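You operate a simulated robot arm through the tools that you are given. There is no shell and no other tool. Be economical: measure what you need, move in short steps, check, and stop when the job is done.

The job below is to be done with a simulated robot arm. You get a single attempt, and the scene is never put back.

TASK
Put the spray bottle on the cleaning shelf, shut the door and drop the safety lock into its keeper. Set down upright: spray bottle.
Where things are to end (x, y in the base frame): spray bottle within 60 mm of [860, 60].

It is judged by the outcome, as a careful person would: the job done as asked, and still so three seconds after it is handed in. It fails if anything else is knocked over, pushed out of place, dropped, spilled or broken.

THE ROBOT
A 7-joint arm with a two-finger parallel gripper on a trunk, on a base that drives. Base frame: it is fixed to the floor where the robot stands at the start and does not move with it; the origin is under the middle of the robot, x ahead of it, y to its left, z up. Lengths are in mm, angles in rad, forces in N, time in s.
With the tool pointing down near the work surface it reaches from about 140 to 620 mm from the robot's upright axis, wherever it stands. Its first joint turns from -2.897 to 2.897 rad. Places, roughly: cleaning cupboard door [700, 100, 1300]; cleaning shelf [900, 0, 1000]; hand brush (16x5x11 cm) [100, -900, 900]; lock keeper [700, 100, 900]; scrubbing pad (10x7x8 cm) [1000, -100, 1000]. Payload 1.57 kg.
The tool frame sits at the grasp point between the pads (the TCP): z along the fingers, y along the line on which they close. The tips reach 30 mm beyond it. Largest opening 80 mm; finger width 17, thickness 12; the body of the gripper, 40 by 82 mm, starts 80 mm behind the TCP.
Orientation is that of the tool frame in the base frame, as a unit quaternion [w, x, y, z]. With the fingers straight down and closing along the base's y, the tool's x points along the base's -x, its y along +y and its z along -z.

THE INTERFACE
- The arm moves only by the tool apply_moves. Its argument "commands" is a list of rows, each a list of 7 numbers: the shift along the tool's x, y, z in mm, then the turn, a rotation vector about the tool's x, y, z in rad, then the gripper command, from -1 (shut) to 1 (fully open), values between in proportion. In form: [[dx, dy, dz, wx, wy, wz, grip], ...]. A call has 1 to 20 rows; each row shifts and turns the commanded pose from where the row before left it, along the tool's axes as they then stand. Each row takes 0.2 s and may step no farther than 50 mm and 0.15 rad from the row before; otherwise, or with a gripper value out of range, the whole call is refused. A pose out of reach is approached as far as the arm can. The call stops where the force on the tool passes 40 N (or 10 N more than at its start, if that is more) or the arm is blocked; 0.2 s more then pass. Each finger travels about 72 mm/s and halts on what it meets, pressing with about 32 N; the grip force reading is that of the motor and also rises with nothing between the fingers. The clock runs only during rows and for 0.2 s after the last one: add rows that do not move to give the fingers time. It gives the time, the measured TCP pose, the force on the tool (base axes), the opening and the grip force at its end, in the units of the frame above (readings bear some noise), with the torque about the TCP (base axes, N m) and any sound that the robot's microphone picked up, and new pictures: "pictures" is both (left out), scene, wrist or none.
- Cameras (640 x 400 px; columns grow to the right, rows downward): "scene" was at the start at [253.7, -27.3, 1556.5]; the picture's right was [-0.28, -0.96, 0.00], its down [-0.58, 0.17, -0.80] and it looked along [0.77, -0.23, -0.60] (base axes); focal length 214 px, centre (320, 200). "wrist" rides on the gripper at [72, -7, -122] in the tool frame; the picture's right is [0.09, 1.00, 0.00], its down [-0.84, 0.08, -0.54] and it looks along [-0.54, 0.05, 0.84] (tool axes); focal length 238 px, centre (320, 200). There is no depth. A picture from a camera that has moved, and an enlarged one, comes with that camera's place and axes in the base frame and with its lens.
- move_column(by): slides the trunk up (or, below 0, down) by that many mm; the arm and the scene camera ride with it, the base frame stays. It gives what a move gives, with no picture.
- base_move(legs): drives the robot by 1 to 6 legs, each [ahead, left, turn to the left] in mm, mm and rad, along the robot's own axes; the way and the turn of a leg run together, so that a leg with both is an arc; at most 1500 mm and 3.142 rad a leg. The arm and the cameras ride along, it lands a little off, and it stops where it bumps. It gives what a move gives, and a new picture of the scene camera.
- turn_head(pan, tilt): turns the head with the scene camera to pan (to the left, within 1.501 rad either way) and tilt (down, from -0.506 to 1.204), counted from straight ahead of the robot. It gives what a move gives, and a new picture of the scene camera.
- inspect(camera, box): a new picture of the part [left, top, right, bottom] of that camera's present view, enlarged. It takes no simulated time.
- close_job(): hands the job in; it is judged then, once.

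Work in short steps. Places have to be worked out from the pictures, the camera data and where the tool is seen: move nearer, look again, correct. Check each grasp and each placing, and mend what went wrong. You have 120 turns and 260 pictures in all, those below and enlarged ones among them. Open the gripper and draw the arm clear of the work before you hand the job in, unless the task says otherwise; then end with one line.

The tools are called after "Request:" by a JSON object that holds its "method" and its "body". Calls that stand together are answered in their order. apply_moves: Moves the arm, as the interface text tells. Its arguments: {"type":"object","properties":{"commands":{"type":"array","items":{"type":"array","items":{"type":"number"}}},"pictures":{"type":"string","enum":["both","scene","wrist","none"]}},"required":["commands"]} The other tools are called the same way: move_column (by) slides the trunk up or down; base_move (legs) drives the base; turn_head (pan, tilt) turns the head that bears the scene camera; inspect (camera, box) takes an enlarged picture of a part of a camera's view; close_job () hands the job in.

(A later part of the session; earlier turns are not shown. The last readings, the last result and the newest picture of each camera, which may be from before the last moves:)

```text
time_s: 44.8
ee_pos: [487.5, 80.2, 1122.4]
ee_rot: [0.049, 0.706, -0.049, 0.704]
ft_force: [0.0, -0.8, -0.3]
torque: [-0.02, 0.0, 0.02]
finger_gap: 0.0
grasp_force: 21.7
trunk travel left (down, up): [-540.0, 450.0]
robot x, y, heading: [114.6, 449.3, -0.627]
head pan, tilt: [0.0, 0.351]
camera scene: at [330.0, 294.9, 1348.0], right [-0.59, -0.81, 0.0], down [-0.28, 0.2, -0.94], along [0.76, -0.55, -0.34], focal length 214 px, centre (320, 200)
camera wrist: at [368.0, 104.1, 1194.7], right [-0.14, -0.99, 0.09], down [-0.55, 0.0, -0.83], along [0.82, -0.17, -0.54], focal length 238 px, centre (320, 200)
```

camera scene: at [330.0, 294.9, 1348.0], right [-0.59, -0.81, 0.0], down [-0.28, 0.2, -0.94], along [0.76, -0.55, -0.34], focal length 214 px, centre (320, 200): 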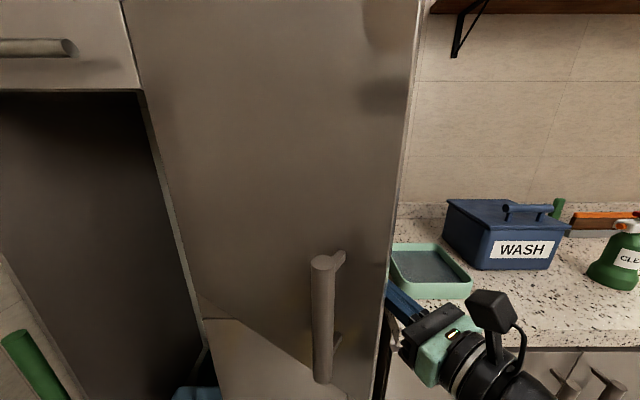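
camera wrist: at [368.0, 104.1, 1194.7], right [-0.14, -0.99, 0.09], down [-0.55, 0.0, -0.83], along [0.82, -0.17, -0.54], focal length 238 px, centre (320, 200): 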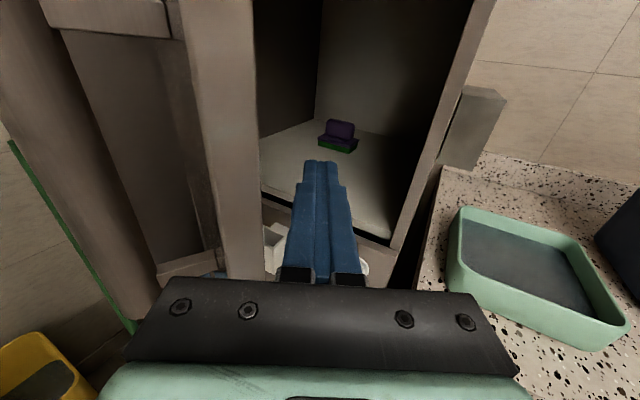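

It works: the door is opening. I continue by driving back and left so the fingers carry the edge along its arc.

Request:
{"method": "base_move", "body": {"legs": [[-100, 70, 0], [-80, 60, 0]]}}

Request:
{"method": "inspect", "body": {"camera": "wrist", "box": [0, 0, 640, 400]}}

```text
time_s: 46.8
ee_pos: [416.4, 291.7, 1122.9]
ee_rot: [0.049, 0.707, -0.048, 0.704]
ft_force: [-0.2, 0.7, 0.6]
torque: [0.01, 0.04, -0.03]
finger_gap: 0.0
grasp_force: 21.2
trunk travel left (down, up): [-540.0, 450.0]
robot x, y, heading: [45.9, 665.4, -0.627]
head pan, tilt: [0.0, 0.351]
camera scene: at [260.5, 508.9, 1348.2], right [-0.59, -0.81, 0.0], down [-0.28, 0.2, -0.94], along [0.76, -0.55, -0.34], focal length 214 px, centre (320, 200)
```

scene: 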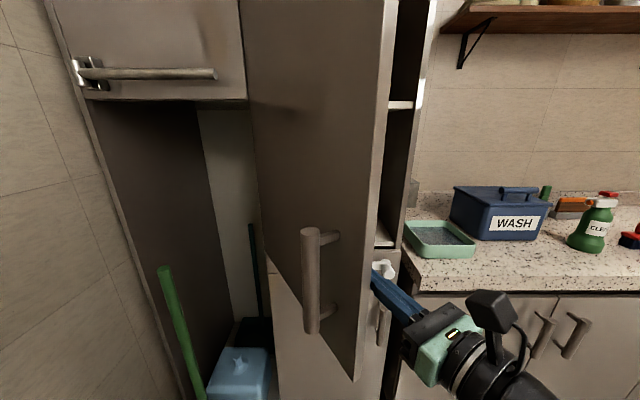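

```text
1.00 times, centred on (320, 200) of wrist (not enlarged: the box is as wide or as high as the picture)
camera zoom: at [298.3, 317.6, 1195.0], right [-0.14, -0.99, 0.09], down [-0.55, 0.0, -0.83], along [0.82, -0.17, -0.54], focal length 238 px, centre (320, 200)
```

zoom: 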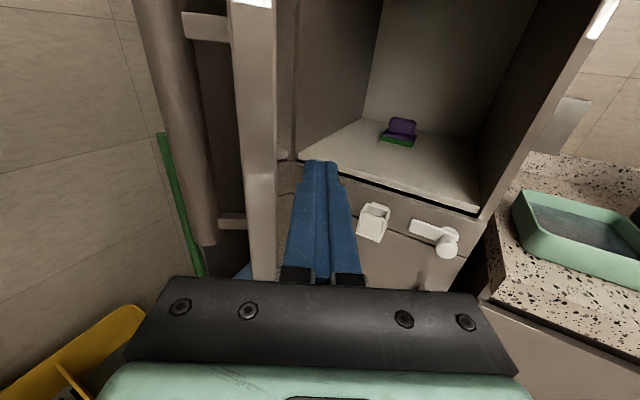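

Door about 1.0 rad open. I push it further with the arm.

Request:
{"method": "apply_moves", "body": {"commands": [[0, -30, 0, 0, 0, 0, -1], [0, -30, 5, 0, 0, 0, -1], [0, -30, 10, 0, 0, 0, -1], [0, -30, 10, 0, 0, 0, -1], [0, -30, 10, 0, 0, 0, -1], [0, -25, 10, 0, 0, 0, -1], [0, 0, 0, 0, 0, 0, -1]], "pictures": "both"}}

```text
time_s: 48.4
ee_pos: [491.7, 453.1, 1121.1]
ee_rot: [0.049, 0.706, -0.049, 0.704]
ft_force: [0.0, -0.5, 1.4]
torque: [-0.01, 0.01, 0.0]
finger_gap: 0.2
grasp_force: 21.1
out of reach, approached as far as the arm can: row 6
trunk travel left (down, up): [-540.0, 450.0]
robot x, y, heading: [44.8, 662.1, -0.625]
head pan, tilt: [0.0, 0.351]
camera scene: at [260.7, 507.9, 1348.0], right [-0.59, -0.81, 0.0], down [-0.28, 0.2, -0.94], along [0.76, -0.55, -0.34], focal length 214 px, centre (320, 200)
camera wrist: at [372.7, 478.1, 1193.5], right [-0.14, -0.99, 0.09], down [-0.55, 0.0, -0.83], along [0.82, -0.17, -0.54], focal length 238 px, centre (320, 200)
```

scene: 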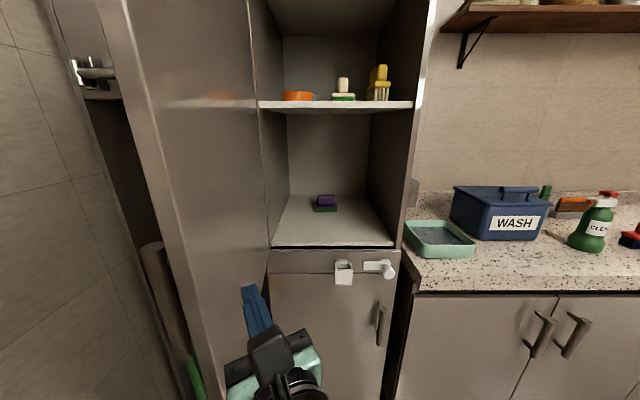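
wrist: 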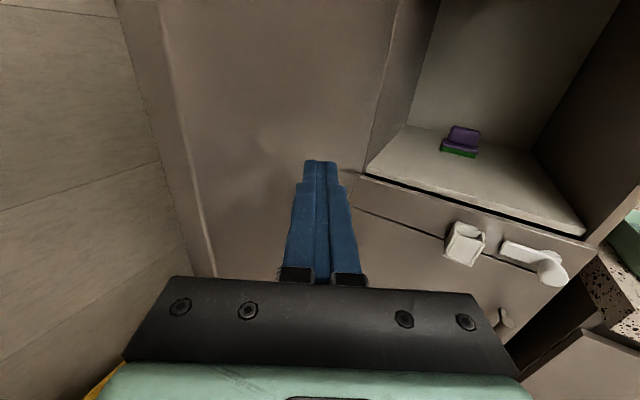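

The door is fully open and the compartment clear. I take an enlarged look at the lock from here.

Request:
{"method": "inspect", "body": {"camera": "wrist", "box": [420, 190, 600, 300]}}

Request:
{"method": "inspect", "body": {"camera": "scene", "box": [310, 240, 430, 310]}}

```text
3.56 times, centred on (510, 245) of wrist
camera zoom: at [372.7, 478.1, 1193.5], right [-0.14, -0.99, 0.09], down [-0.55, 0.0, -0.83], along [0.82, -0.17, -0.54], focal length 848 px, centre (-356, 40)
```

zoom: 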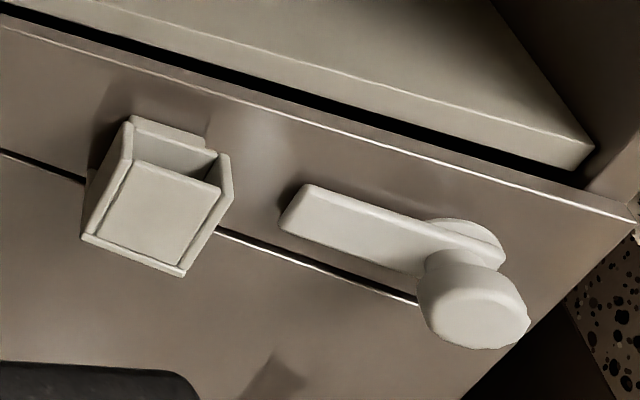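

```text
5.33 times, centred on (370, 275) of scene
camera zoom: at [260.7, 507.9, 1348.0], right [-0.59, -0.81, 0.0], down [-0.28, 0.2, -0.94], along [0.76, -0.55, -0.34], focal length 1144 px, centre (53, -200)
```

zoom: 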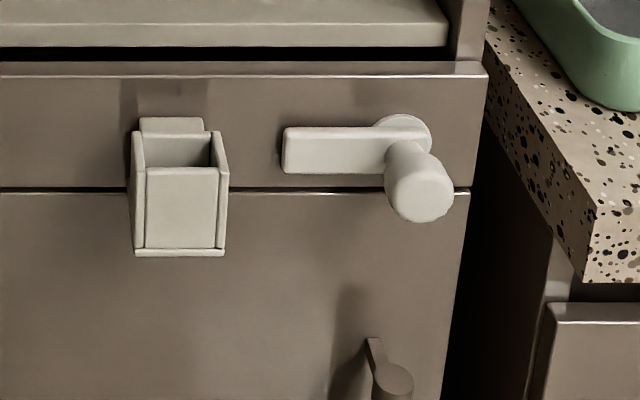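

Now for the bottle. I drive clear to the right and across in front of the counter toward it.

Request:
{"method": "base_move", "body": {"legs": [[-60, -300, 0], [100, -700, 0]]}}

Request:
{"method": "apply_moves", "body": {"commands": [[0, 0, 0, -0.12, 0, 0, 1], [0, 0, 0, -0.12, 0, 0, 1], [0, 0, 0, -0.12, 0, 0, 1], [0, 0, 0, -0.12, 0, 0, 1], [0, 0, 0, 0, 0, 0, 1]], "pictures": "both"}}

```text
time_s: 53.9
ee_pos: [-70.6, -369.7, 1121.5]
ee_rot: [0.059, 0.706, -0.058, 0.703]
ft_force: [-0.1, 0.4, -0.9]
torque: [-0.01, 0.0, 0.02]
finger_gap: 0.0
grasp_force: 21.0
trunk travel left (down, up): [-540.0, 450.0]
robot x, y, heading: [-509.2, -143.7, -0.656]
head pan, tilt: [0.0, 0.351]
camera scene: at [-298.8, -308.4, 1348.0], right [-0.61, -0.79, 0.0], down [-0.27, 0.21, -0.94], along [0.74, -0.57, -0.34], focal length 214 px, centre (320, 200)
```

scene: 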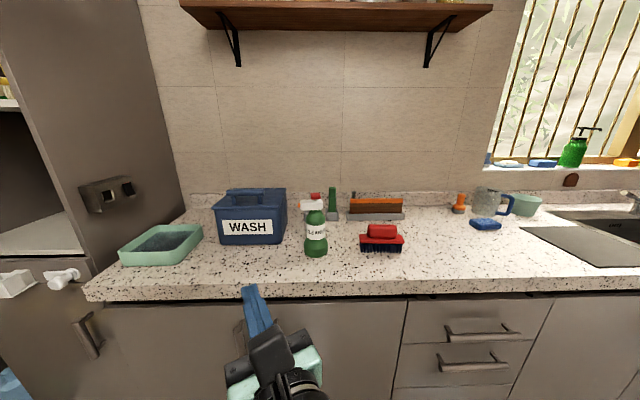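

```text
time_s: 55.1
ee_pos: [-56.4, -376.7, 1116.6]
ee_rot: [0.225, 0.672, -0.223, 0.669]
ft_force: [-0.9, 0.0, -0.2]
torque: [0.0, 0.0, 0.0]
finger_gap: 80.0
grasp_force: 0.2
out of reach, approached as far as the arm can: row 1, 2
trunk travel left (down, up): [-540.0, 450.0]
robot x, y, heading: [-505.6, -143.5, -0.657]
head pan, tilt: [0.0, 0.351]
camera scene: at [-298.6, -308.3, 1348.0], right [-0.61, -0.79, 0.0], down [-0.27, 0.21, -0.94], along [0.74, -0.57, -0.34], focal length 214 px, centre (320, 200)
camera wrist: at [-148.1, -298.0, 1189.3], right [-0.6, -0.79, 0.1], down [-0.48, 0.27, -0.83], along [0.64, -0.55, -0.54], focal length 238 px, centre (320, 200)
```

scene: 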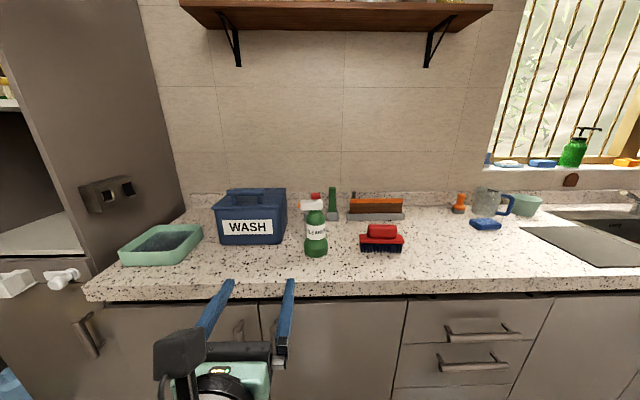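
wrist: 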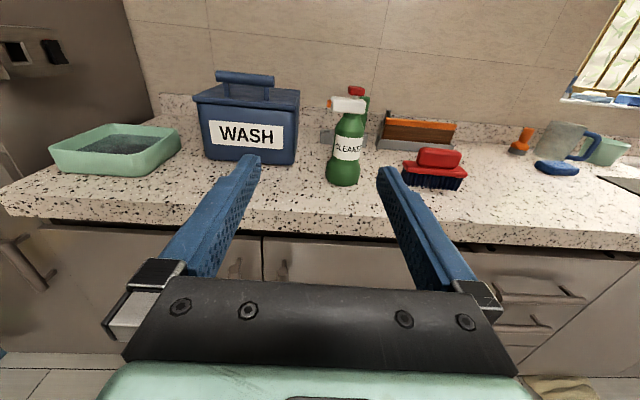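

Bottle stands near (235, -700) on a counter at z≈893. I enlarge it to judge its shape and width.

Request:
{"method": "inspect", "body": {"camera": "scene", "box": [280, 180, 360, 270]}}

Request:
{"method": "inspect", "body": {"camera": "wrist", "box": [300, 70, 400, 200]}}

```text
4.44 times, centred on (320, 225) of scene
camera zoom: at [-298.6, -308.3, 1348.0], right [-0.61, -0.79, 0.0], down [-0.27, 0.21, -0.94], along [0.74, -0.57, -0.34], focal length 953 px, centre (320, 89)
```

zoom: 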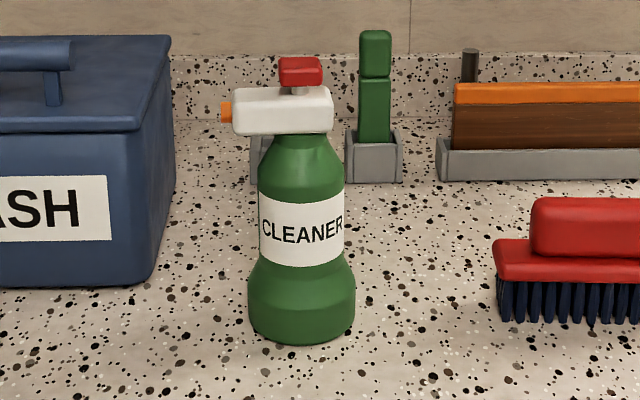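

```text
3.08 times, centred on (350, 135) of wrist
camera zoom: at [-148.1, -298.0, 1189.3], right [-0.6, -0.79, 0.1], down [-0.48, 0.27, -0.83], along [0.64, -0.55, -0.54], focal length 733 px, centre (228, 400)
```

zoom: 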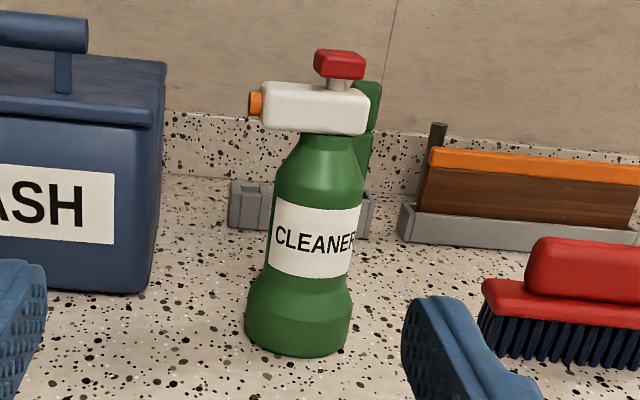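

The bottle is round: base ~87 mm, label waist ~70 mm at z 952–1016, axis near (269, -726). I lower the trunk to waist height and drive closer with a lateral correction.

Request:
{"method": "move_column", "body": {"by": -130}}

Request:
{"method": "base_move", "body": {"legs": [[250, -78, 0]]}}

Request:
{"method": "inspect", "body": {"camera": "wrist", "box": [0, 0, 640, 400]}}

```text
time_s: 56.6
ee_pos: [-56.1, -376.9, 986.7]
ee_rot: [0.225, 0.672, -0.224, 0.67]
ft_force: [0.3, -0.2, -0.5]
torque: [0.0, 0.03, -0.03]
finger_gap: 80.0
grasp_force: 0.0
trunk travel left (down, up): [-410.0, 580.0]
robot x, y, heading: [-505.3, -145.8, -0.649]
head pan, tilt: [0.0, 0.351]
```

```text
time_s: 58.5
ee_pos: [95.1, -584.8, 987.8]
ee_rot: [0.225, 0.672, -0.224, 0.669]
ft_force: [0.7, 0.5, 0.5]
torque: [0.01, 0.02, -0.01]
finger_gap: 79.8
grasp_force: 0.0
trunk travel left (down, up): [-410.0, 580.0]
robot x, y, heading: [-355.9, -355.8, -0.649]
head pan, tilt: [0.0, 0.351]
camera scene: at [-149.0, -516.5, 1218.0], right [-0.61, -0.79, 0.0], down [-0.27, 0.21, -0.94], along [0.75, -0.57, -0.34], focal length 214 px, centre (320, 200)
```

scene: 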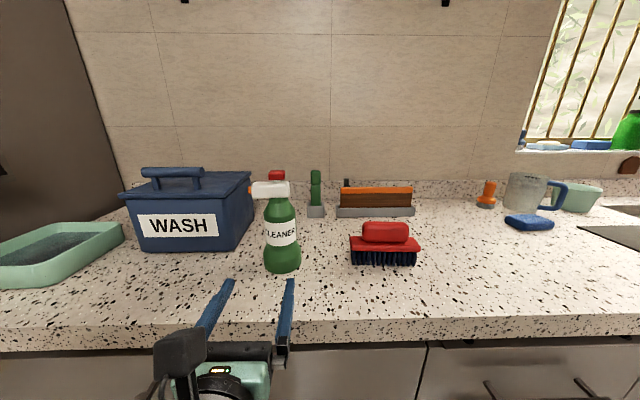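

```text
1.00 times, centred on (320, 200) of wrist (not enlarged: the box is as wide or as high as the picture)
camera zoom: at [1.3, -505.9, 1059.3], right [-0.6, -0.8, 0.09], down [-0.48, 0.26, -0.84], along [0.64, -0.54, -0.54], focal length 238 px, centre (320, 200)
```

zoom: 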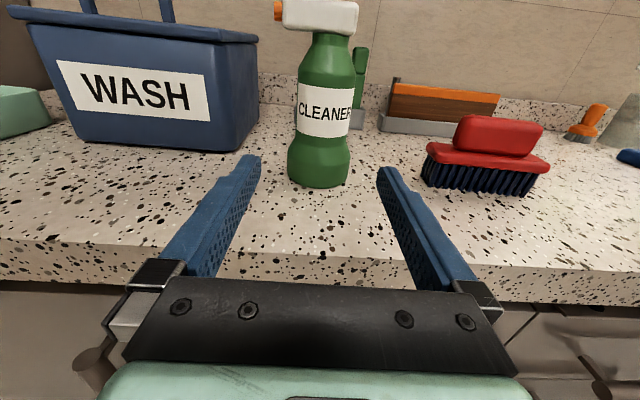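

Bottle is ~7 mm right of the finger centre line and ~220 mm ahead. I shift and advance 160 mm, then check.

Request:
{"method": "apply_moves", "body": {"commands": [[0, 7, 0, 0, 0, 0, 1], [0, 0, 40, 0, 0, 0, 1], [0, 0, 40, 0, 0, 0, 1], [0, 0, 40, 0, 0, 0, 1], [0, 0, 30, 0, 0, 0, 1], [0, 0, 0, 0, 0, 0, 1]], "pictures": "both"}}

```text
time_s: 59.9
ee_pos: [209.5, -682.0, 986.6]
ee_rot: [0.225, 0.671, -0.224, 0.67]
ft_force: [-0.5, -0.8, 0.8]
torque: [-0.03, 0.0, 0.01]
finger_gap: 80.2
grasp_force: 0.0
trunk travel left (down, up): [-410.0, 580.0]
robot x, y, heading: [-358.9, -354.9, -0.654]
head pan, tilt: [0.0, 0.351]
camera scene: at [-149.3, -516.2, 1218.1], right [-0.61, -0.79, 0.0], down [-0.27, 0.21, -0.94], along [0.75, -0.57, -0.34], focal length 214 px, centre (320, 200)
camera wrist: at [116.1, -602.1, 1058.8], right [-0.6, -0.8, 0.1], down [-0.48, 0.26, -0.84], along [0.64, -0.55, -0.54], focal length 238 px, centre (320, 200)
```

scene: 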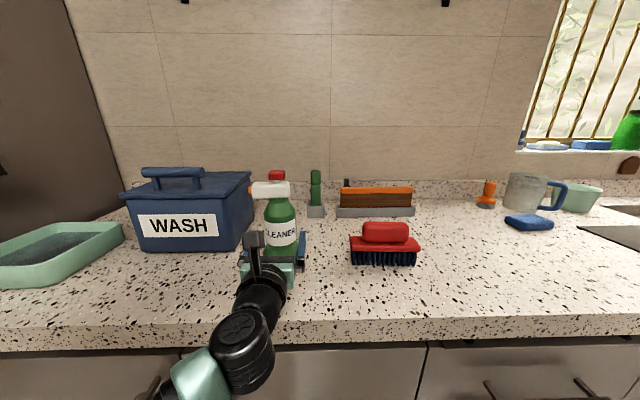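
wrist: 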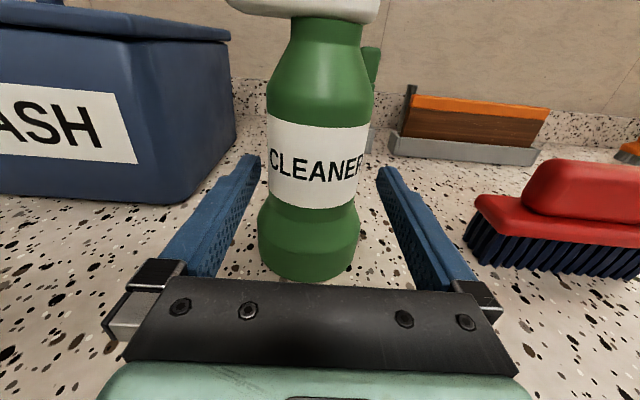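

Centred between the fingers. Clearance is small, so I advance slowly and look again.

Request:
{"method": "apply_moves", "body": {"commands": [[0, -1, 15, 0, 0, 0, 1], [0, 0, 10, 0, 0, 0, 1], [0, 0, 0, 0, 0, 0, 1]], "pictures": "wrist"}}

```text
time_s: 60.7
ee_pos: [230.1, -695.9, 987.9]
ee_rot: [0.225, 0.671, -0.224, 0.67]
ft_force: [-0.1, -0.6, -0.7]
torque: [-0.02, 0.03, 0.03]
finger_gap: 80.0
grasp_force: 0.0
trunk travel left (down, up): [-410.0, 580.0]
robot x, y, heading: [-357.4, -354.6, -0.649]
head pan, tilt: [0.0, 0.351]
camera wrist: at [137.4, -615.9, 1059.0], right [-0.6, -0.8, 0.09], down [-0.48, 0.26, -0.84], along [0.64, -0.55, -0.54], focal length 238 px, centre (320, 200)
```

wrist: 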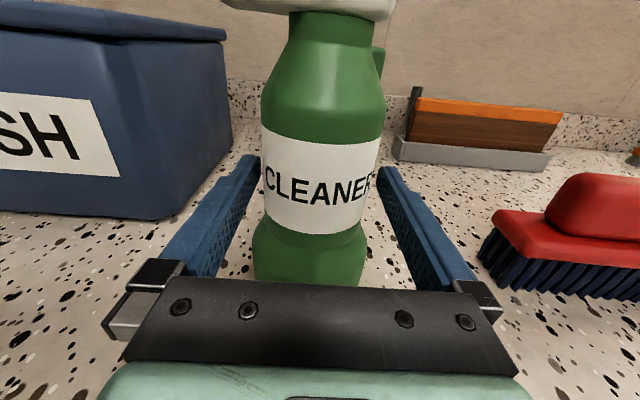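

Fingertips already straddle the waist, with the axis ~20 mm ahead of the TCP. I move in a bit more and close gently.

Request:
{"method": "apply_moves", "body": {"commands": [[0, -1.5, 8, 0, 0, 0, 1], [0, 0, 8, 0, 0, 0, 1], [0, 0, 0, 0, 0, 0, 1], [0, 0, 0, 0, 0, 0, 0.85], [0, 0, 0, 0, 0, 0, -1], [0, 0, 0, 0, 0, 0, -1]], "pictures": "both"}}

```text
time_s: 62.1
ee_pos: [243.0, -704.4, 987.6]
ee_rot: [0.224, 0.672, -0.223, 0.67]
ft_force: [1.9, -1.0, 0.8]
torque: [0.05, -0.02, -0.02]
finger_gap: 66.7
grasp_force: 32.3
trunk travel left (down, up): [-410.0, 580.0]
robot x, y, heading: [-358.9, -352.0, -0.656]
head pan, tilt: [0.0, 0.351]
camera scene: at [-149.1, -516.2, 1218.0], right [-0.61, -0.79, 0.0], down [-0.27, 0.21, -0.94], along [0.75, -0.57, -0.34], focal length 214 px, centre (320, 200)
camera wrist: at [151.6, -624.4, 1059.3], right [-0.6, -0.8, 0.09], down [-0.48, 0.26, -0.84], along [0.64, -0.54, -0.54], focal length 238 px, centre (320, 200)
```

scene: 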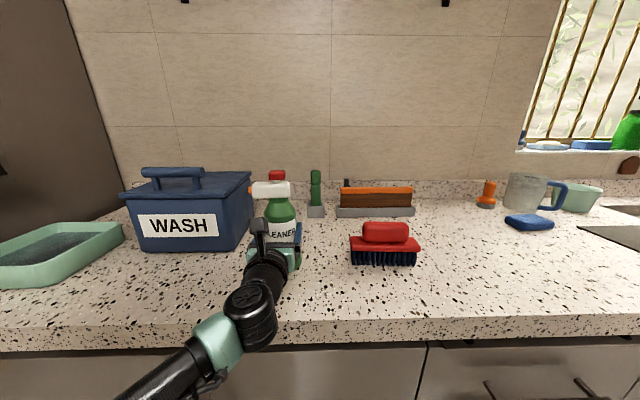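
wrist: 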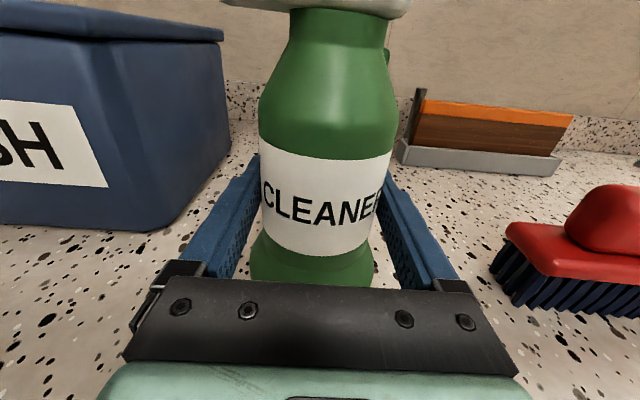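

Gripped at 67 mm. I lift with the trunk and check.

Request:
{"method": "move_column", "body": {"by": 30}}

Request:
{"method": "inspect", "body": {"camera": "scene", "box": [200, 150, 360, 290]}}

Request:
{"method": "inspect", "body": {"camera": "wrist", "box": [0, 0, 640, 400]}}

```text
time_s: 62.9
ee_pos: [244.6, -705.7, 1016.5]
ee_rot: [0.224, 0.673, -0.223, 0.669]
ft_force: [1.2, 0.1, -4.1]
torque: [0.0, -0.01, 0.02]
finger_gap: 66.8
grasp_force: 32.4
trunk travel left (down, up): [-440.0, 550.0]
robot x, y, heading: [-359.4, -355.7, -0.656]
head pan, tilt: [0.0, 0.351]
```

```text
2.86 times, centred on (280, 220) of scene
camera zoom: at [-148.7, -516.5, 1247.9], right [-0.61, -0.79, 0.0], down [-0.27, 0.21, -0.94], along [0.75, -0.57, -0.34], focal length 613 px, centre (434, 143)
```

zoom: 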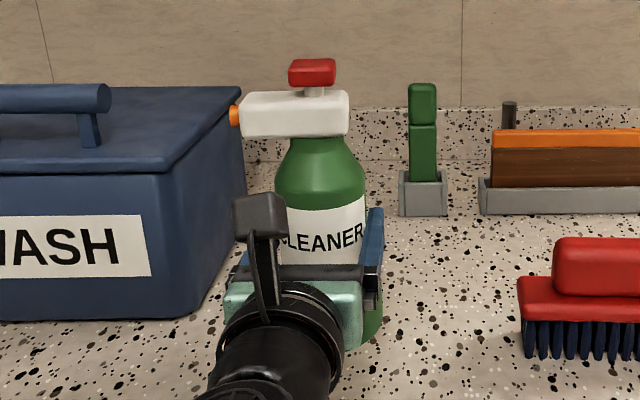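

```text
1.00 times, centred on (320, 200) of wrist (not enlarged: the box is as wide or as high as the picture)
camera zoom: at [151.8, -624.8, 1088.5], right [-0.6, -0.8, 0.1], down [-0.48, 0.26, -0.83], along [0.64, -0.54, -0.54], focal length 238 px, centre (320, 200)
```

zoom: 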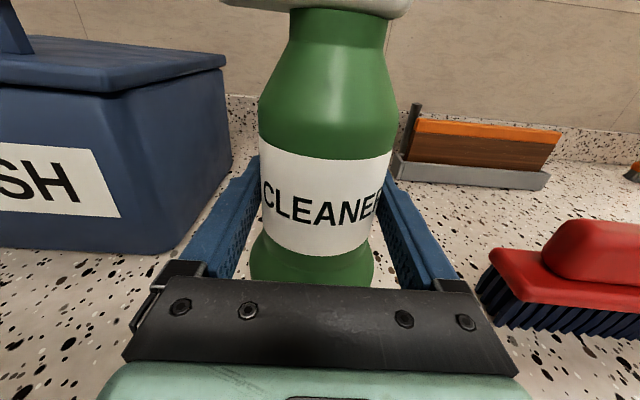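

Lifted cleanly (≈4 N). I raise it higher, back off and travel left to the cupboard front.

Request:
{"method": "move_column", "body": {"by": 110}}

Request:
{"method": "base_move", "body": {"legs": [[-240, 0, 0], [0, 450, 0], [0, 450, 0]]}}

Request:
{"method": "inspect", "body": {"camera": "wrist", "box": [0, 0, 640, 400]}}

```text
time_s: 64.3
ee_pos: [245.6, -705.6, 1125.7]
ee_rot: [0.224, 0.672, -0.223, 0.669]
ft_force: [-0.3, 0.4, -4.5]
torque: [-0.04, -0.02, -0.03]
finger_gap: 66.9
grasp_force: 31.8
trunk travel left (down, up): [-550.0, 440.0]
robot x, y, heading: [-360.8, -355.8, -0.652]
head pan, tilt: [0.0, 0.351]
```

```text
time_s: 70.7
ee_pos: [596.6, 156.7, 1125.5]
ee_rot: [0.226, 0.672, -0.224, 0.668]
ft_force: [0.8, 0.9, -3.8]
torque: [-0.06, 0.0, -0.01]
finger_gap: 66.9
grasp_force: 32.0
trunk travel left (down, up): [-550.0, 440.0]
robot x, y, heading: [-9.7, 509.3, -0.657]
head pan, tilt: [0.0, 0.351]
camera scene: at [204.0, 345.9, 1357.9], right [-0.61, -0.79, 0.0], down [-0.27, 0.21, -0.94], along [0.74, -0.57, -0.34], focal length 214 px, centre (320, 200)
```

scene: 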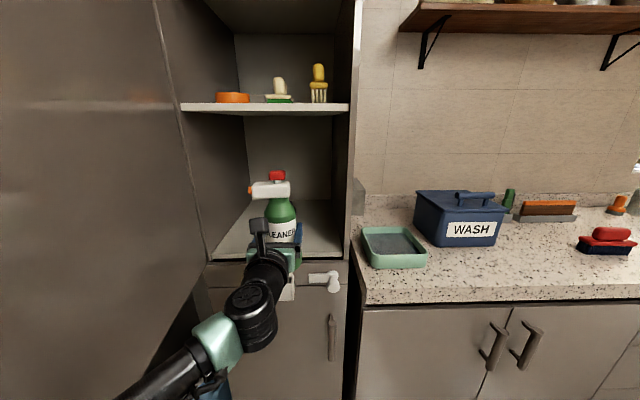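

```text
1.00 times, centred on (320, 200) of wrist (not enlarged: the box is as wide or as high as the picture)
camera zoom: at [504.2, 236.7, 1198.8], right [-0.6, -0.79, 0.1], down [-0.48, 0.26, -0.83], along [0.64, -0.55, -0.54], focal length 238 px, centre (320, 200)
```

zoom: 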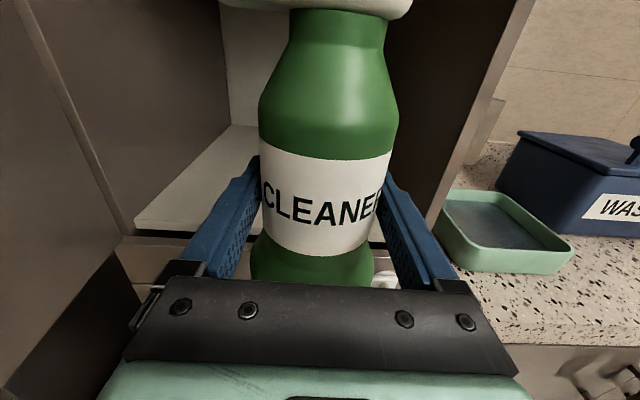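

At the cupboard front; the door stands clear at left. I shift the bottle left ~82 mm to the target's line and lower to about 1085.

Request:
{"method": "apply_moves", "body": {"commands": [[0, -30, 0, 0, 0, 0, -1], [0, -30, 0, 0, 0, 0, -1], [0, -22, 0, 0, 0, 0, -1], [0, 0, 0, 0, 0, 0, -1]], "pictures": "none"}}

Request:
{"method": "move_column", "body": {"by": -35}}

Request:
{"method": "base_move", "body": {"legs": [[110, 0, 0]]}}

Request:
{"method": "inspect", "body": {"camera": "wrist", "box": [0, 0, 640, 400]}}

```text
time_s: 71.7
ee_pos: [645.6, 221.4, 1124.8]
ee_rot: [0.226, 0.672, -0.225, 0.669]
ft_force: [0.2, 0.2, -4.1]
torque: [-0.02, -0.01, -0.02]
finger_gap: 66.9
grasp_force: 32.5
trunk travel left (down, up): [-550.0, 440.0]
robot x, y, heading: [-2.3, 507.8, -0.648]
head pan, tilt: [0.0, 0.351]
```

```text
time_s: 72.5
ee_pos: [647.1, 222.3, 1089.5]
ee_rot: [0.226, 0.672, -0.224, 0.669]
ft_force: [-0.2, -0.2, -4.3]
torque: [0.01, 0.0, 0.03]
finger_gap: 66.7
grasp_force: 32.0
trunk travel left (down, up): [-515.0, 475.0]
robot x, y, heading: [-3.5, 506.2, -0.655]
head pan, tilt: [0.0, 0.351]
```

```text
time_s: 73.9
ee_pos: [730.2, 158.8, 1091.6]
ee_rot: [0.224, 0.673, -0.221, 0.67]
ft_force: [0.5, -0.2, -4.3]
torque: [-0.01, 0.02, 0.01]
finger_gap: 66.7
grasp_force: 32.1
trunk travel left (down, up): [-515.0, 475.0]
robot x, y, heading: [81.8, 443.3, -0.653]
head pan, tilt: [0.0, 0.351]
stopped in leg 1: the robot was blocked; the commanded pose is now the measured one
camera scene: at [287.7, 282.0, 1324.1], right [-0.61, -0.8, 0.0], down [-0.27, 0.21, -0.94], along [0.75, -0.57, -0.34], focal length 214 px, centre (320, 200)
```

scene: 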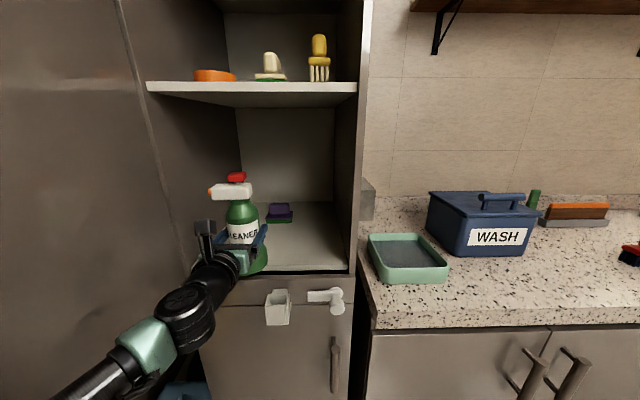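

```text
1.00 times, centred on (320, 200) of wrist (not enlarged: the box is as wide or as high as the picture)
camera zoom: at [638.8, 239.1, 1163.2], right [-0.6, -0.8, 0.1], down [-0.48, 0.26, -0.84], along [0.64, -0.55, -0.54], focal length 238 px, centre (320, 200)
```

zoom: 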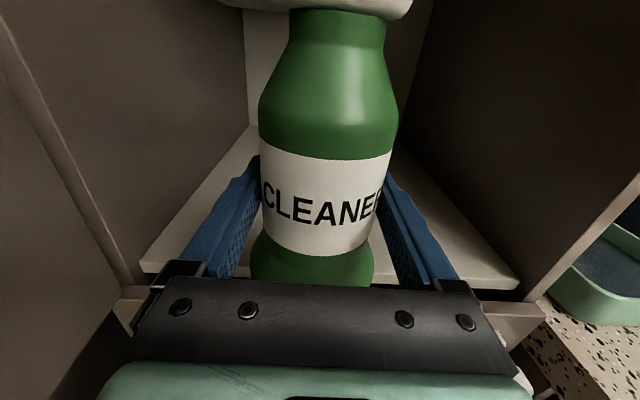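

The drive stopped short as something blocked it, though the tool feels only the bottle's weight. I look left and down to see what the arm might be touching.

Request:
{"method": "turn_head", "body": {"pan": 0.7, "tilt": 0.8}}

Request:
{"method": "turn_head", "body": {"pan": 0.1, "tilt": 0.9}}

```text
time_s: 74.9
ee_pos: [731.4, 159.5, 1093.5]
ee_rot: [0.225, 0.671, -0.222, 0.671]
ft_force: [0.0, -0.2, -4.9]
torque: [-0.04, 0.02, -0.01]
finger_gap: 66.6
grasp_force: 32.4
trunk travel left (down, up): [-515.0, 475.0]
robot x, y, heading: [83.2, 441.5, -0.651]
head pan, tilt: [0.7, 0.799]
camera scene: at [294.2, 342.3, 1284.4], right [0.05, -1.0, 0.0], down [-0.71, -0.04, -0.7], along [0.7, 0.03, -0.71], focal length 214 px, centre (320, 200)
```

scene: 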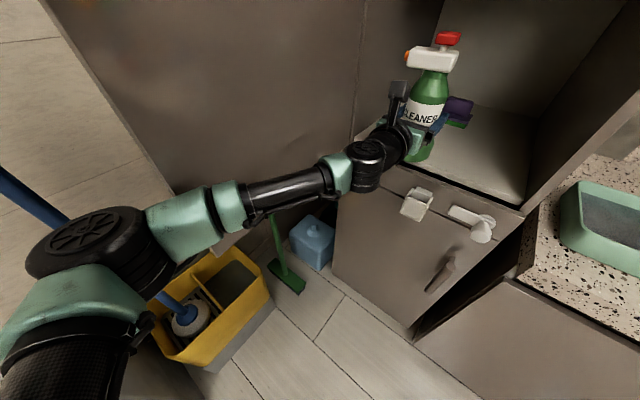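

```text
time_s: 75.9
ee_pos: [732.1, 159.1, 1092.4]
ee_rot: [0.224, 0.671, -0.223, 0.671]
ft_force: [-0.3, 0.3, -4.6]
torque: [0.0, 0.02, 0.01]
finger_gap: 66.7
grasp_force: 32.3
trunk travel left (down, up): [-515.0, 475.0]
robot x, y, heading: [82.3, 442.1, -0.651]
head pan, tilt: [0.099, 0.901]
camera scene: at [277.9, 298.8, 1276.6], right [-0.52, -0.85, 0.0], down [-0.67, 0.41, -0.62], along [0.53, -0.33, -0.78], focal length 214 px, centre (320, 200)
```

scene: 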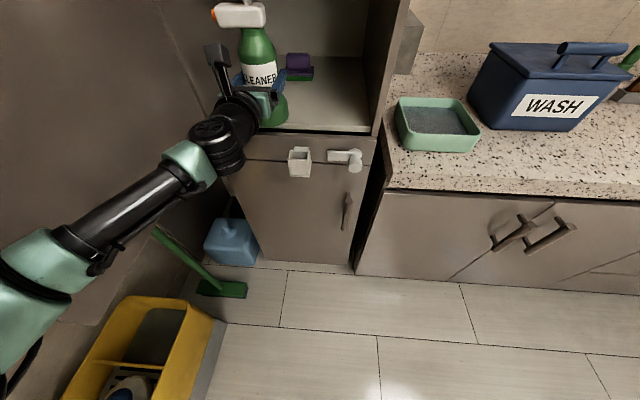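

The elbow, sticking out left, met the door's end. I'll back out, shift right and turn the robot to the left so that the elbow stays clear of the door, then re-enter at a slant.

Request:
{"method": "base_move", "body": {"legs": [[-250, 0, 0], [0, -400, 0], [0, 0, 0.35]]}}

Request:
{"method": "turn_head", "body": {"pan": 0.0, "tilt": 0.5}}

```text
time_s: 80.9
ee_pos: [348.3, 225.6, 1089.9]
ee_rot: [0.107, 0.701, -0.105, 0.698]
ft_force: [-0.5, -0.9, -4.7]
torque: [-0.02, -0.03, -0.01]
finger_gap: 66.5
grasp_force: 31.8
trunk travel left (down, up): [-515.0, 475.0]
robot x, y, heading: [-363.1, 271.1, -0.303]
head pan, tilt: [0.099, 0.901]
camera scene: at [-125.4, 203.1, 1275.4], right [-0.21, -0.98, 0.0], down [-0.77, 0.16, -0.62], along [0.61, -0.13, -0.78], focal length 214 px, centre (320, 200)
```

scene: 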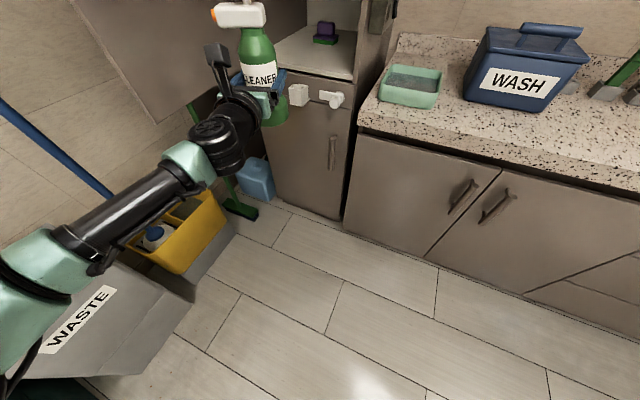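

```text
time_s: 81.8
ee_pos: [348.9, 224.5, 1088.8]
ee_rot: [0.106, 0.701, -0.104, 0.697]
ft_force: [-0.6, -0.4, -5.5]
torque: [-0.01, -0.03, 0.01]
finger_gap: 66.7
grasp_force: 31.6
trunk travel left (down, up): [-515.0, 475.0]
robot x, y, heading: [-363.0, 273.7, -0.307]
head pan, tilt: [0.0, 0.499]
camera scene: at [-112.5, 191.1, 1309.1], right [-0.3, -0.95, 0.0], down [-0.46, 0.14, -0.88], along [0.84, -0.26, -0.48], focal length 214 px, centre (320, 200)
```

scene: 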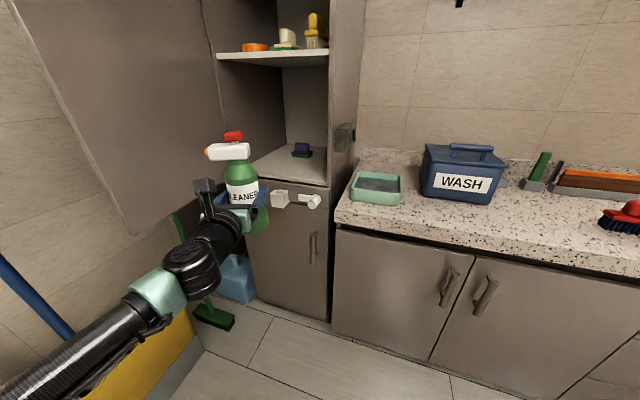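

The arm is now aligned: driving straight ahead leads to the target. I advance 320 mm and check before the shelf.

Request:
{"method": "base_move", "body": {"legs": [[320, 0, 0]]}}

Request:
{"method": "inspect", "body": {"camera": "wrist", "box": [0, 0, 640, 400]}}

```text
time_s: 84.0
ee_pos: [661.2, 126.6, 1089.5]
ee_rot: [0.105, 0.7, -0.103, 0.698]
ft_force: [0.8, -0.1, -5.3]
torque: [0.02, -0.01, -0.03]
finger_gap: 66.6
grasp_force: 32.4
trunk travel left (down, up): [-515.0, 475.0]
robot x, y, heading: [-49.9, 174.9, -0.304]
head pan, tilt: [0.0, 0.499]
camera scene: at [200.7, 92.9, 1309.1], right [-0.3, -0.95, 0.0], down [-0.46, 0.14, -0.88], along [0.84, -0.26, -0.48], focal length 214 px, centre (320, 200)
```

scene: 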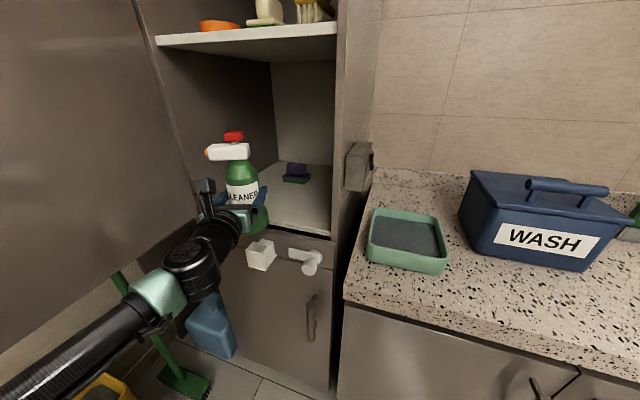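

```text
1.00 times, centred on (320, 200) of wrist (not enlarged: the box is as wide or as high as the picture)
camera zoom: at [548.1, 171.5, 1161.4], right [-0.29, -0.95, 0.1], down [-0.55, 0.08, -0.83], along [0.79, -0.29, -0.54], focal length 238 px, centre (320, 200)
```

zoom: 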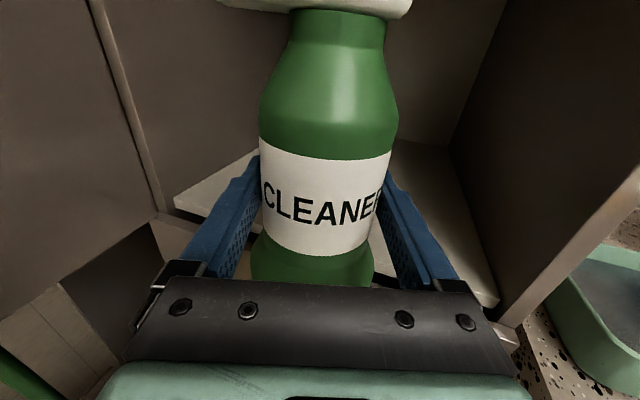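

Shelf height works out ≈968; the bottle's base rides ≈996. Clear to go in: base 140 mm, then the arm for the rest.

Request:
{"method": "base_move", "body": {"legs": [[140, 0, 0]]}}

Request:
{"method": "apply_moves", "body": {"commands": [[0, 2, 20, 0, 0, 0, -1], [0, 2, 20, 0, 0, 0, -1], [0, 0, 20, 0, 0, 0, -1], [0, 0, 0, 0, 0, 0, -1]], "pictures": "both"}}

```text
time_s: 85.3
ee_pos: [795.8, 85.6, 1088.5]
ee_rot: [0.105, 0.701, -0.103, 0.698]
ft_force: [-0.4, -0.1, -5.5]
torque: [0.0, 0.0, -0.01]
finger_gap: 67.0
grasp_force: 31.9
trunk travel left (down, up): [-515.0, 475.0]
robot x, y, heading: [85.1, 130.1, -0.302]
head pan, tilt: [0.0, 0.499]
camera scene: at [335.0, 50.2, 1309.0], right [-0.3, -0.95, 0.0], down [-0.46, 0.14, -0.88], along [0.84, -0.26, -0.48], focal length 214 px, centre (320, 200)
```

scene: 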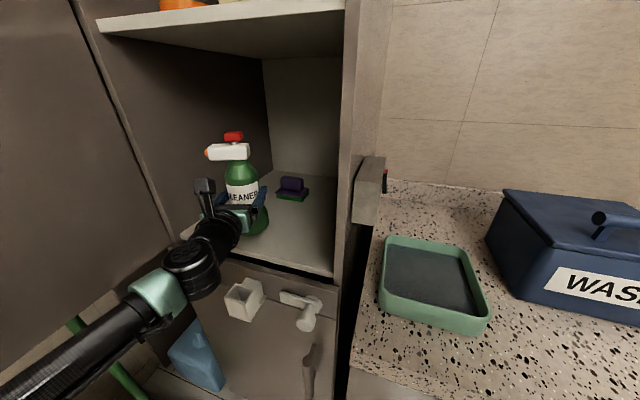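

```text
time_s: 86.3
ee_pos: [850.6, 63.6, 1089.2]
ee_rot: [0.106, 0.701, -0.104, 0.698]
ft_force: [0.6, 0.0, -4.3]
torque: [0.0, 0.03, 0.0]
finger_gap: 66.8
grasp_force: 32.0
trunk travel left (down, up): [-515.0, 475.0]
robot x, y, heading: [83.6, 132.8, -0.301]
head pan, tilt: [0.0, 0.499]
camera scene: at [334.1, 50.6, 1309.3], right [-0.3, -0.95, 0.0], down [-0.46, 0.14, -0.88], along [0.84, -0.26, -0.48], focal length 214 px, centre (320, 200)
camera wrist: at [737.5, 106.5, 1161.7], right [-0.29, -0.95, 0.1], down [-0.54, 0.08, -0.83], along [0.79, -0.3, -0.54], focal length 238 px, centre (320, 200)
```

scene: 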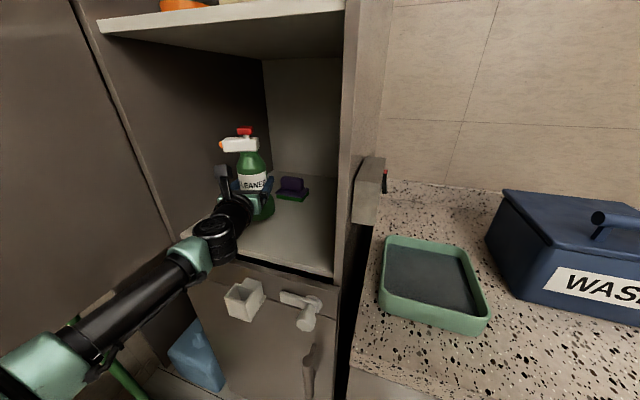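
wrist: 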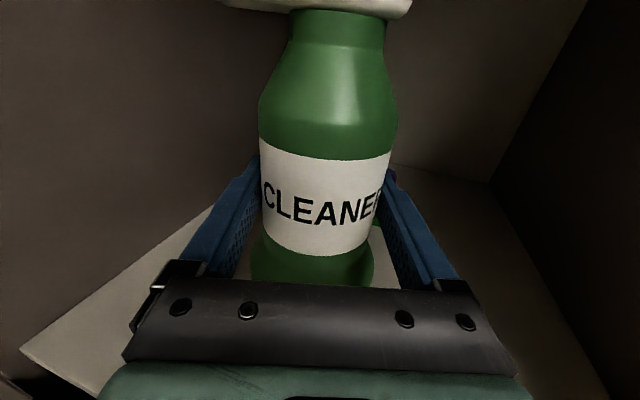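

In place over the target. I lower gently until the shelf takes the weight.

Request:
{"method": "apply_moves", "body": {"commands": [[-10, 0, 0, 0, 0, 0, -1], [-8, 0, 0, 0, 0, 0, -1], [-3, 0, 0, 0, 0, 0, -1], [0, 0, 0, 0, 0, 0, -1]], "pictures": "none"}}

Request:
{"method": "apply_moves", "body": {"commands": [[-3, 0, 0, 0, 0, 0, -1], [0, 0, 0, 0, 0, 0, -1]], "pictures": "none"}}

Request:
{"method": "apply_moves", "body": {"commands": [[-2, 0, 0, 0, 0, 0, -1], [0, 0, 0, 0, 0, 0, -1]], "pictures": "scene"}}

```text
time_s: 87.3
ee_pos: [850.8, 63.3, 1068.6]
ee_rot: [0.104, 0.701, -0.103, 0.698]
ft_force: [0.5, -0.3, -4.8]
torque: [-0.01, 0.02, -0.01]
finger_gap: 66.8
grasp_force: 31.9
trunk travel left (down, up): [-515.0, 475.0]
robot x, y, heading: [86.3, 129.9, -0.302]
head pan, tilt: [0.0, 0.499]
```

```text
time_s: 87.9
ee_pos: [851.6, 62.1, 1065.2]
ee_rot: [0.106, 0.701, -0.105, 0.698]
ft_force: [-0.2, 0.2, -4.5]
torque: [-0.04, 0.01, 0.01]
finger_gap: 66.7
grasp_force: 32.2
trunk travel left (down, up): [-515.0, 475.0]
robot x, y, heading: [83.6, 129.2, -0.302]
head pan, tilt: [0.0, 0.499]
```

```text
time_s: 88.5
ee_pos: [849.5, 63.1, 1064.0]
ee_rot: [0.106, 0.701, -0.104, 0.698]
ft_force: [-0.7, -0.7, -4.2]
torque: [0.0, 0.01, 0.0]
finger_gap: 66.4
grasp_force: 32.0
trunk travel left (down, up): [-515.0, 475.0]
robot x, y, heading: [82.5, 133.4, -0.306]
head pan, tilt: [0.0, 0.499]
camera scene: at [334.3, 50.4, 1309.2], right [-0.3, -0.95, 0.0], down [-0.46, 0.14, -0.88], along [0.84, -0.26, -0.48], focal length 214 px, centre (320, 200)
```

scene: 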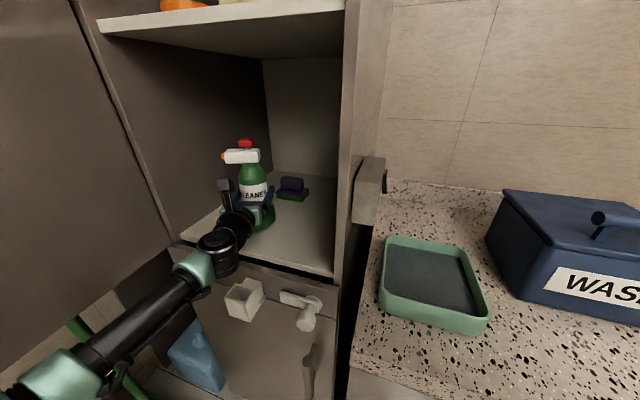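

Not yet touching; I continue down in 2 mm steps.

Request:
{"method": "apply_moves", "body": {"commands": [[-2, 0, 0, 0, 0, 0, -1], [0, 0, 0, 0, 0, 0, -1]], "pictures": "none"}}

Request:
{"method": "apply_moves", "body": {"commands": [[-2, 0, 0, 0, 0, 0, -1], [0, 0, 0, 0, 0, 0, -1]], "pictures": "none"}}

Request:
{"method": "apply_moves", "body": {"commands": [[-2, 0, 0, 0, 0, 0, -1], [0, 0, 0, 0, 0, 0, -1]], "pictures": "wrist"}}

```text
time_s: 89.1
ee_pos: [852.4, 63.1, 1062.6]
ee_rot: [0.106, 0.701, -0.104, 0.698]
ft_force: [0.8, 0.9, -4.7]
torque: [0.03, 0.0, 0.04]
finger_gap: 66.7
grasp_force: 31.7
trunk travel left (down, up): [-515.0, 475.0]
robot x, y, heading: [82.6, 132.7, -0.305]
head pan, tilt: [0.0, 0.499]
```

```text
time_s: 89.7
ee_pos: [851.1, 64.0, 1058.8]
ee_rot: [0.106, 0.701, -0.105, 0.698]
ft_force: [0.8, -0.4, -4.8]
torque: [-0.02, -0.03, 0.03]
finger_gap: 66.8
grasp_force: 32.3
trunk travel left (down, up): [-515.0, 475.0]
robot x, y, heading: [83.9, 131.4, -0.306]
head pan, tilt: [0.0, 0.499]
```

```text
time_s: 90.3
ee_pos: [850.7, 62.9, 1056.7]
ee_rot: [0.107, 0.701, -0.104, 0.697]
ft_force: [0.0, -0.7, -4.8]
torque: [-0.03, -0.02, 0.0]
finger_gap: 66.7
grasp_force: 31.9
trunk travel left (down, up): [-515.0, 475.0]
robot x, y, heading: [81.0, 132.8, -0.305]
head pan, tilt: [0.0, 0.499]
camera wrist: at [737.2, 107.5, 1129.3], right [-0.29, -0.95, 0.1], down [-0.55, 0.08, -0.83], along [0.79, -0.3, -0.54], focal length 238 px, centre (320, 200)
```

wrist: 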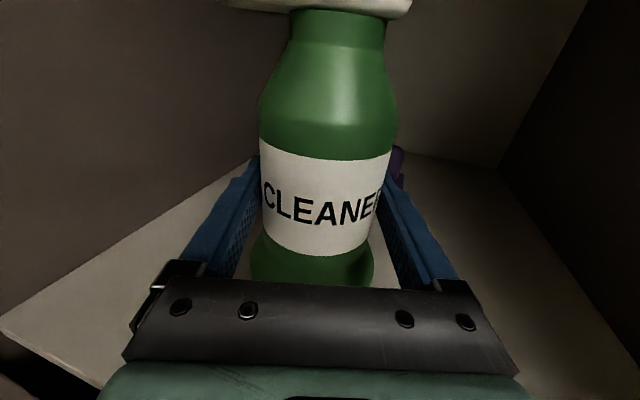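

Request:
{"method": "apply_moves", "body": {"commands": [[-2, 0, 0, 0, 0, 0, -1], [-1, 0, 0, 0, 0, 0, -1], [0, 0, 0, 0, 0, 0, -1]], "pictures": "none"}}

```text
time_s: 91.1
ee_pos: [851.1, 63.5, 1053.6]
ee_rot: [0.106, 0.701, -0.104, 0.698]
ft_force: [-0.5, 0.0, -3.6]
torque: [-0.04, -0.01, 0.03]
finger_gap: 66.7
grasp_force: 31.7
trunk travel left (down, up): [-515.0, 475.0]
robot x, y, heading: [80.9, 132.7, -0.306]
head pan, tilt: [0.0, 0.499]
```

Request:
{"method": "apply_moves", "body": {"commands": [[-2, 0, 0, 0, 0, 0, -1], [0, 0, 0, 0, 0, 0, -1]], "pictures": "none"}}

Request:
{"method": "inspect", "body": {"camera": "scene", "box": [160, 130, 350, 290]}}

```text
time_s: 91.7
ee_pos: [852.6, 64.0, 1052.4]
ee_rot: [0.105, 0.701, -0.103, 0.698]
ft_force: [0.0, 0.0, -5.2]
torque: [-0.02, 0.01, -0.05]
finger_gap: 66.7
grasp_force: 31.9
trunk travel left (down, up): [-515.0, 475.0]
robot x, y, heading: [85.5, 129.7, -0.304]
head pan, tilt: [0.0, 0.499]
```

```text
2.50 times, centred on (255, 210) of scene
camera zoom: at [334.3, 50.5, 1309.2], right [-0.3, -0.95, 0.0], down [-0.46, 0.14, -0.88], along [0.84, -0.26, -0.48], focal length 536 px, centre (482, 175)
```

zoom: 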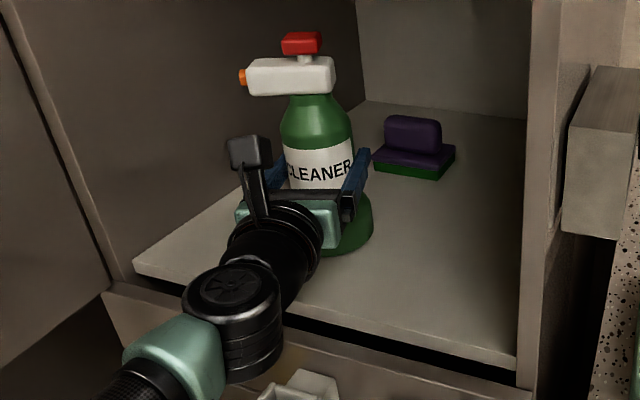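

Request:
{"method": "apply_moves", "body": {"commands": [[-3, 0, 0, 0, 0, 0, -1], [0, 0, 0, 0, 0, 0, -1]], "pictures": "none"}}

Request:
{"method": "apply_moves", "body": {"commands": [[-2, 0, 0, 0, 0, 0, -1], [0, 0, 0, 0, 0, 0, -1]], "pictures": "none"}}

```text
time_s: 92.3
ee_pos: [852.0, 62.0, 1047.2]
ee_rot: [0.105, 0.701, -0.103, 0.698]
ft_force: [-0.5, 0.5, -4.9]
torque: [-0.03, -0.02, -0.03]
finger_gap: 66.6
grasp_force: 32.0
trunk travel left (down, up): [-515.0, 475.0]
robot x, y, heading: [85.3, 127.6, -0.304]
head pan, tilt: [0.0, 0.499]
```

```text
time_s: 92.9
ee_pos: [850.9, 64.0, 1047.9]
ee_rot: [0.106, 0.7, -0.105, 0.698]
ft_force: [0.6, -0.6, -0.8]
torque: [0.09, -0.16, -0.06]
finger_gap: 66.6
grasp_force: 31.6
trunk travel left (down, up): [-515.0, 475.0]
robot x, y, heading: [84.6, 132.5, -0.307]
head pan, tilt: [0.0, 0.499]
```

The force fell from -4.9 to -0.8 N: the bottle rests on the shelf. I open the fingers and look.

Request:
{"method": "apply_moves", "body": {"commands": [[-0.7, 0, 0, 0, 0, 0, -1], [0, 0, 0, 0, 0, 0, 0.8], [0, 0, 0, 0, 0, 0, 1], [0, 0, 0, 0, 0, 0, 1]], "pictures": "both"}}

```text
time_s: 93.9
ee_pos: [850.0, 63.8, 1046.5]
ee_rot: [0.105, 0.701, -0.103, 0.698]
ft_force: [-0.4, -0.5, -0.3]
torque: [0.01, 0.04, 0.01]
finger_gap: 79.9
grasp_force: 0.1
trunk travel left (down, up): [-515.0, 475.0]
robot x, y, heading: [84.1, 132.8, -0.305]
head pan, tilt: [0.0, 0.499]
camera scene: at [333.8, 50.5, 1309.4], right [-0.3, -0.95, 0.0], down [-0.46, 0.14, -0.88], along [0.84, -0.26, -0.48], focal length 214 px, centre (320, 200)
camera wrist: at [736.7, 106.9, 1118.6], right [-0.29, -0.95, 0.1], down [-0.54, 0.08, -0.83], along [0.79, -0.3, -0.54], focal length 238 px, centre (320, 200)
```

scene: 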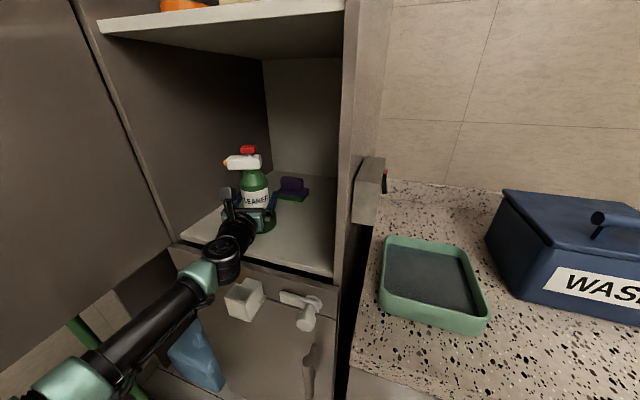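
wrist: 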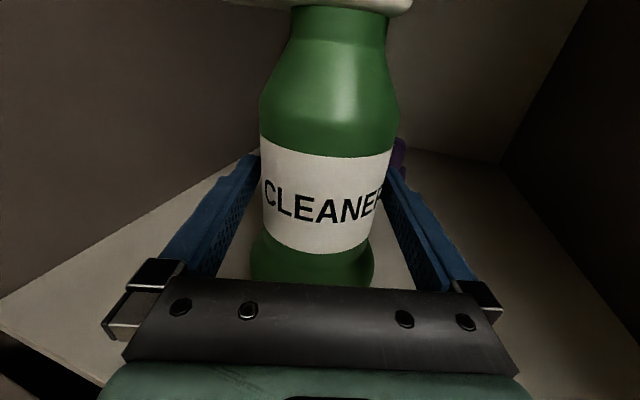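

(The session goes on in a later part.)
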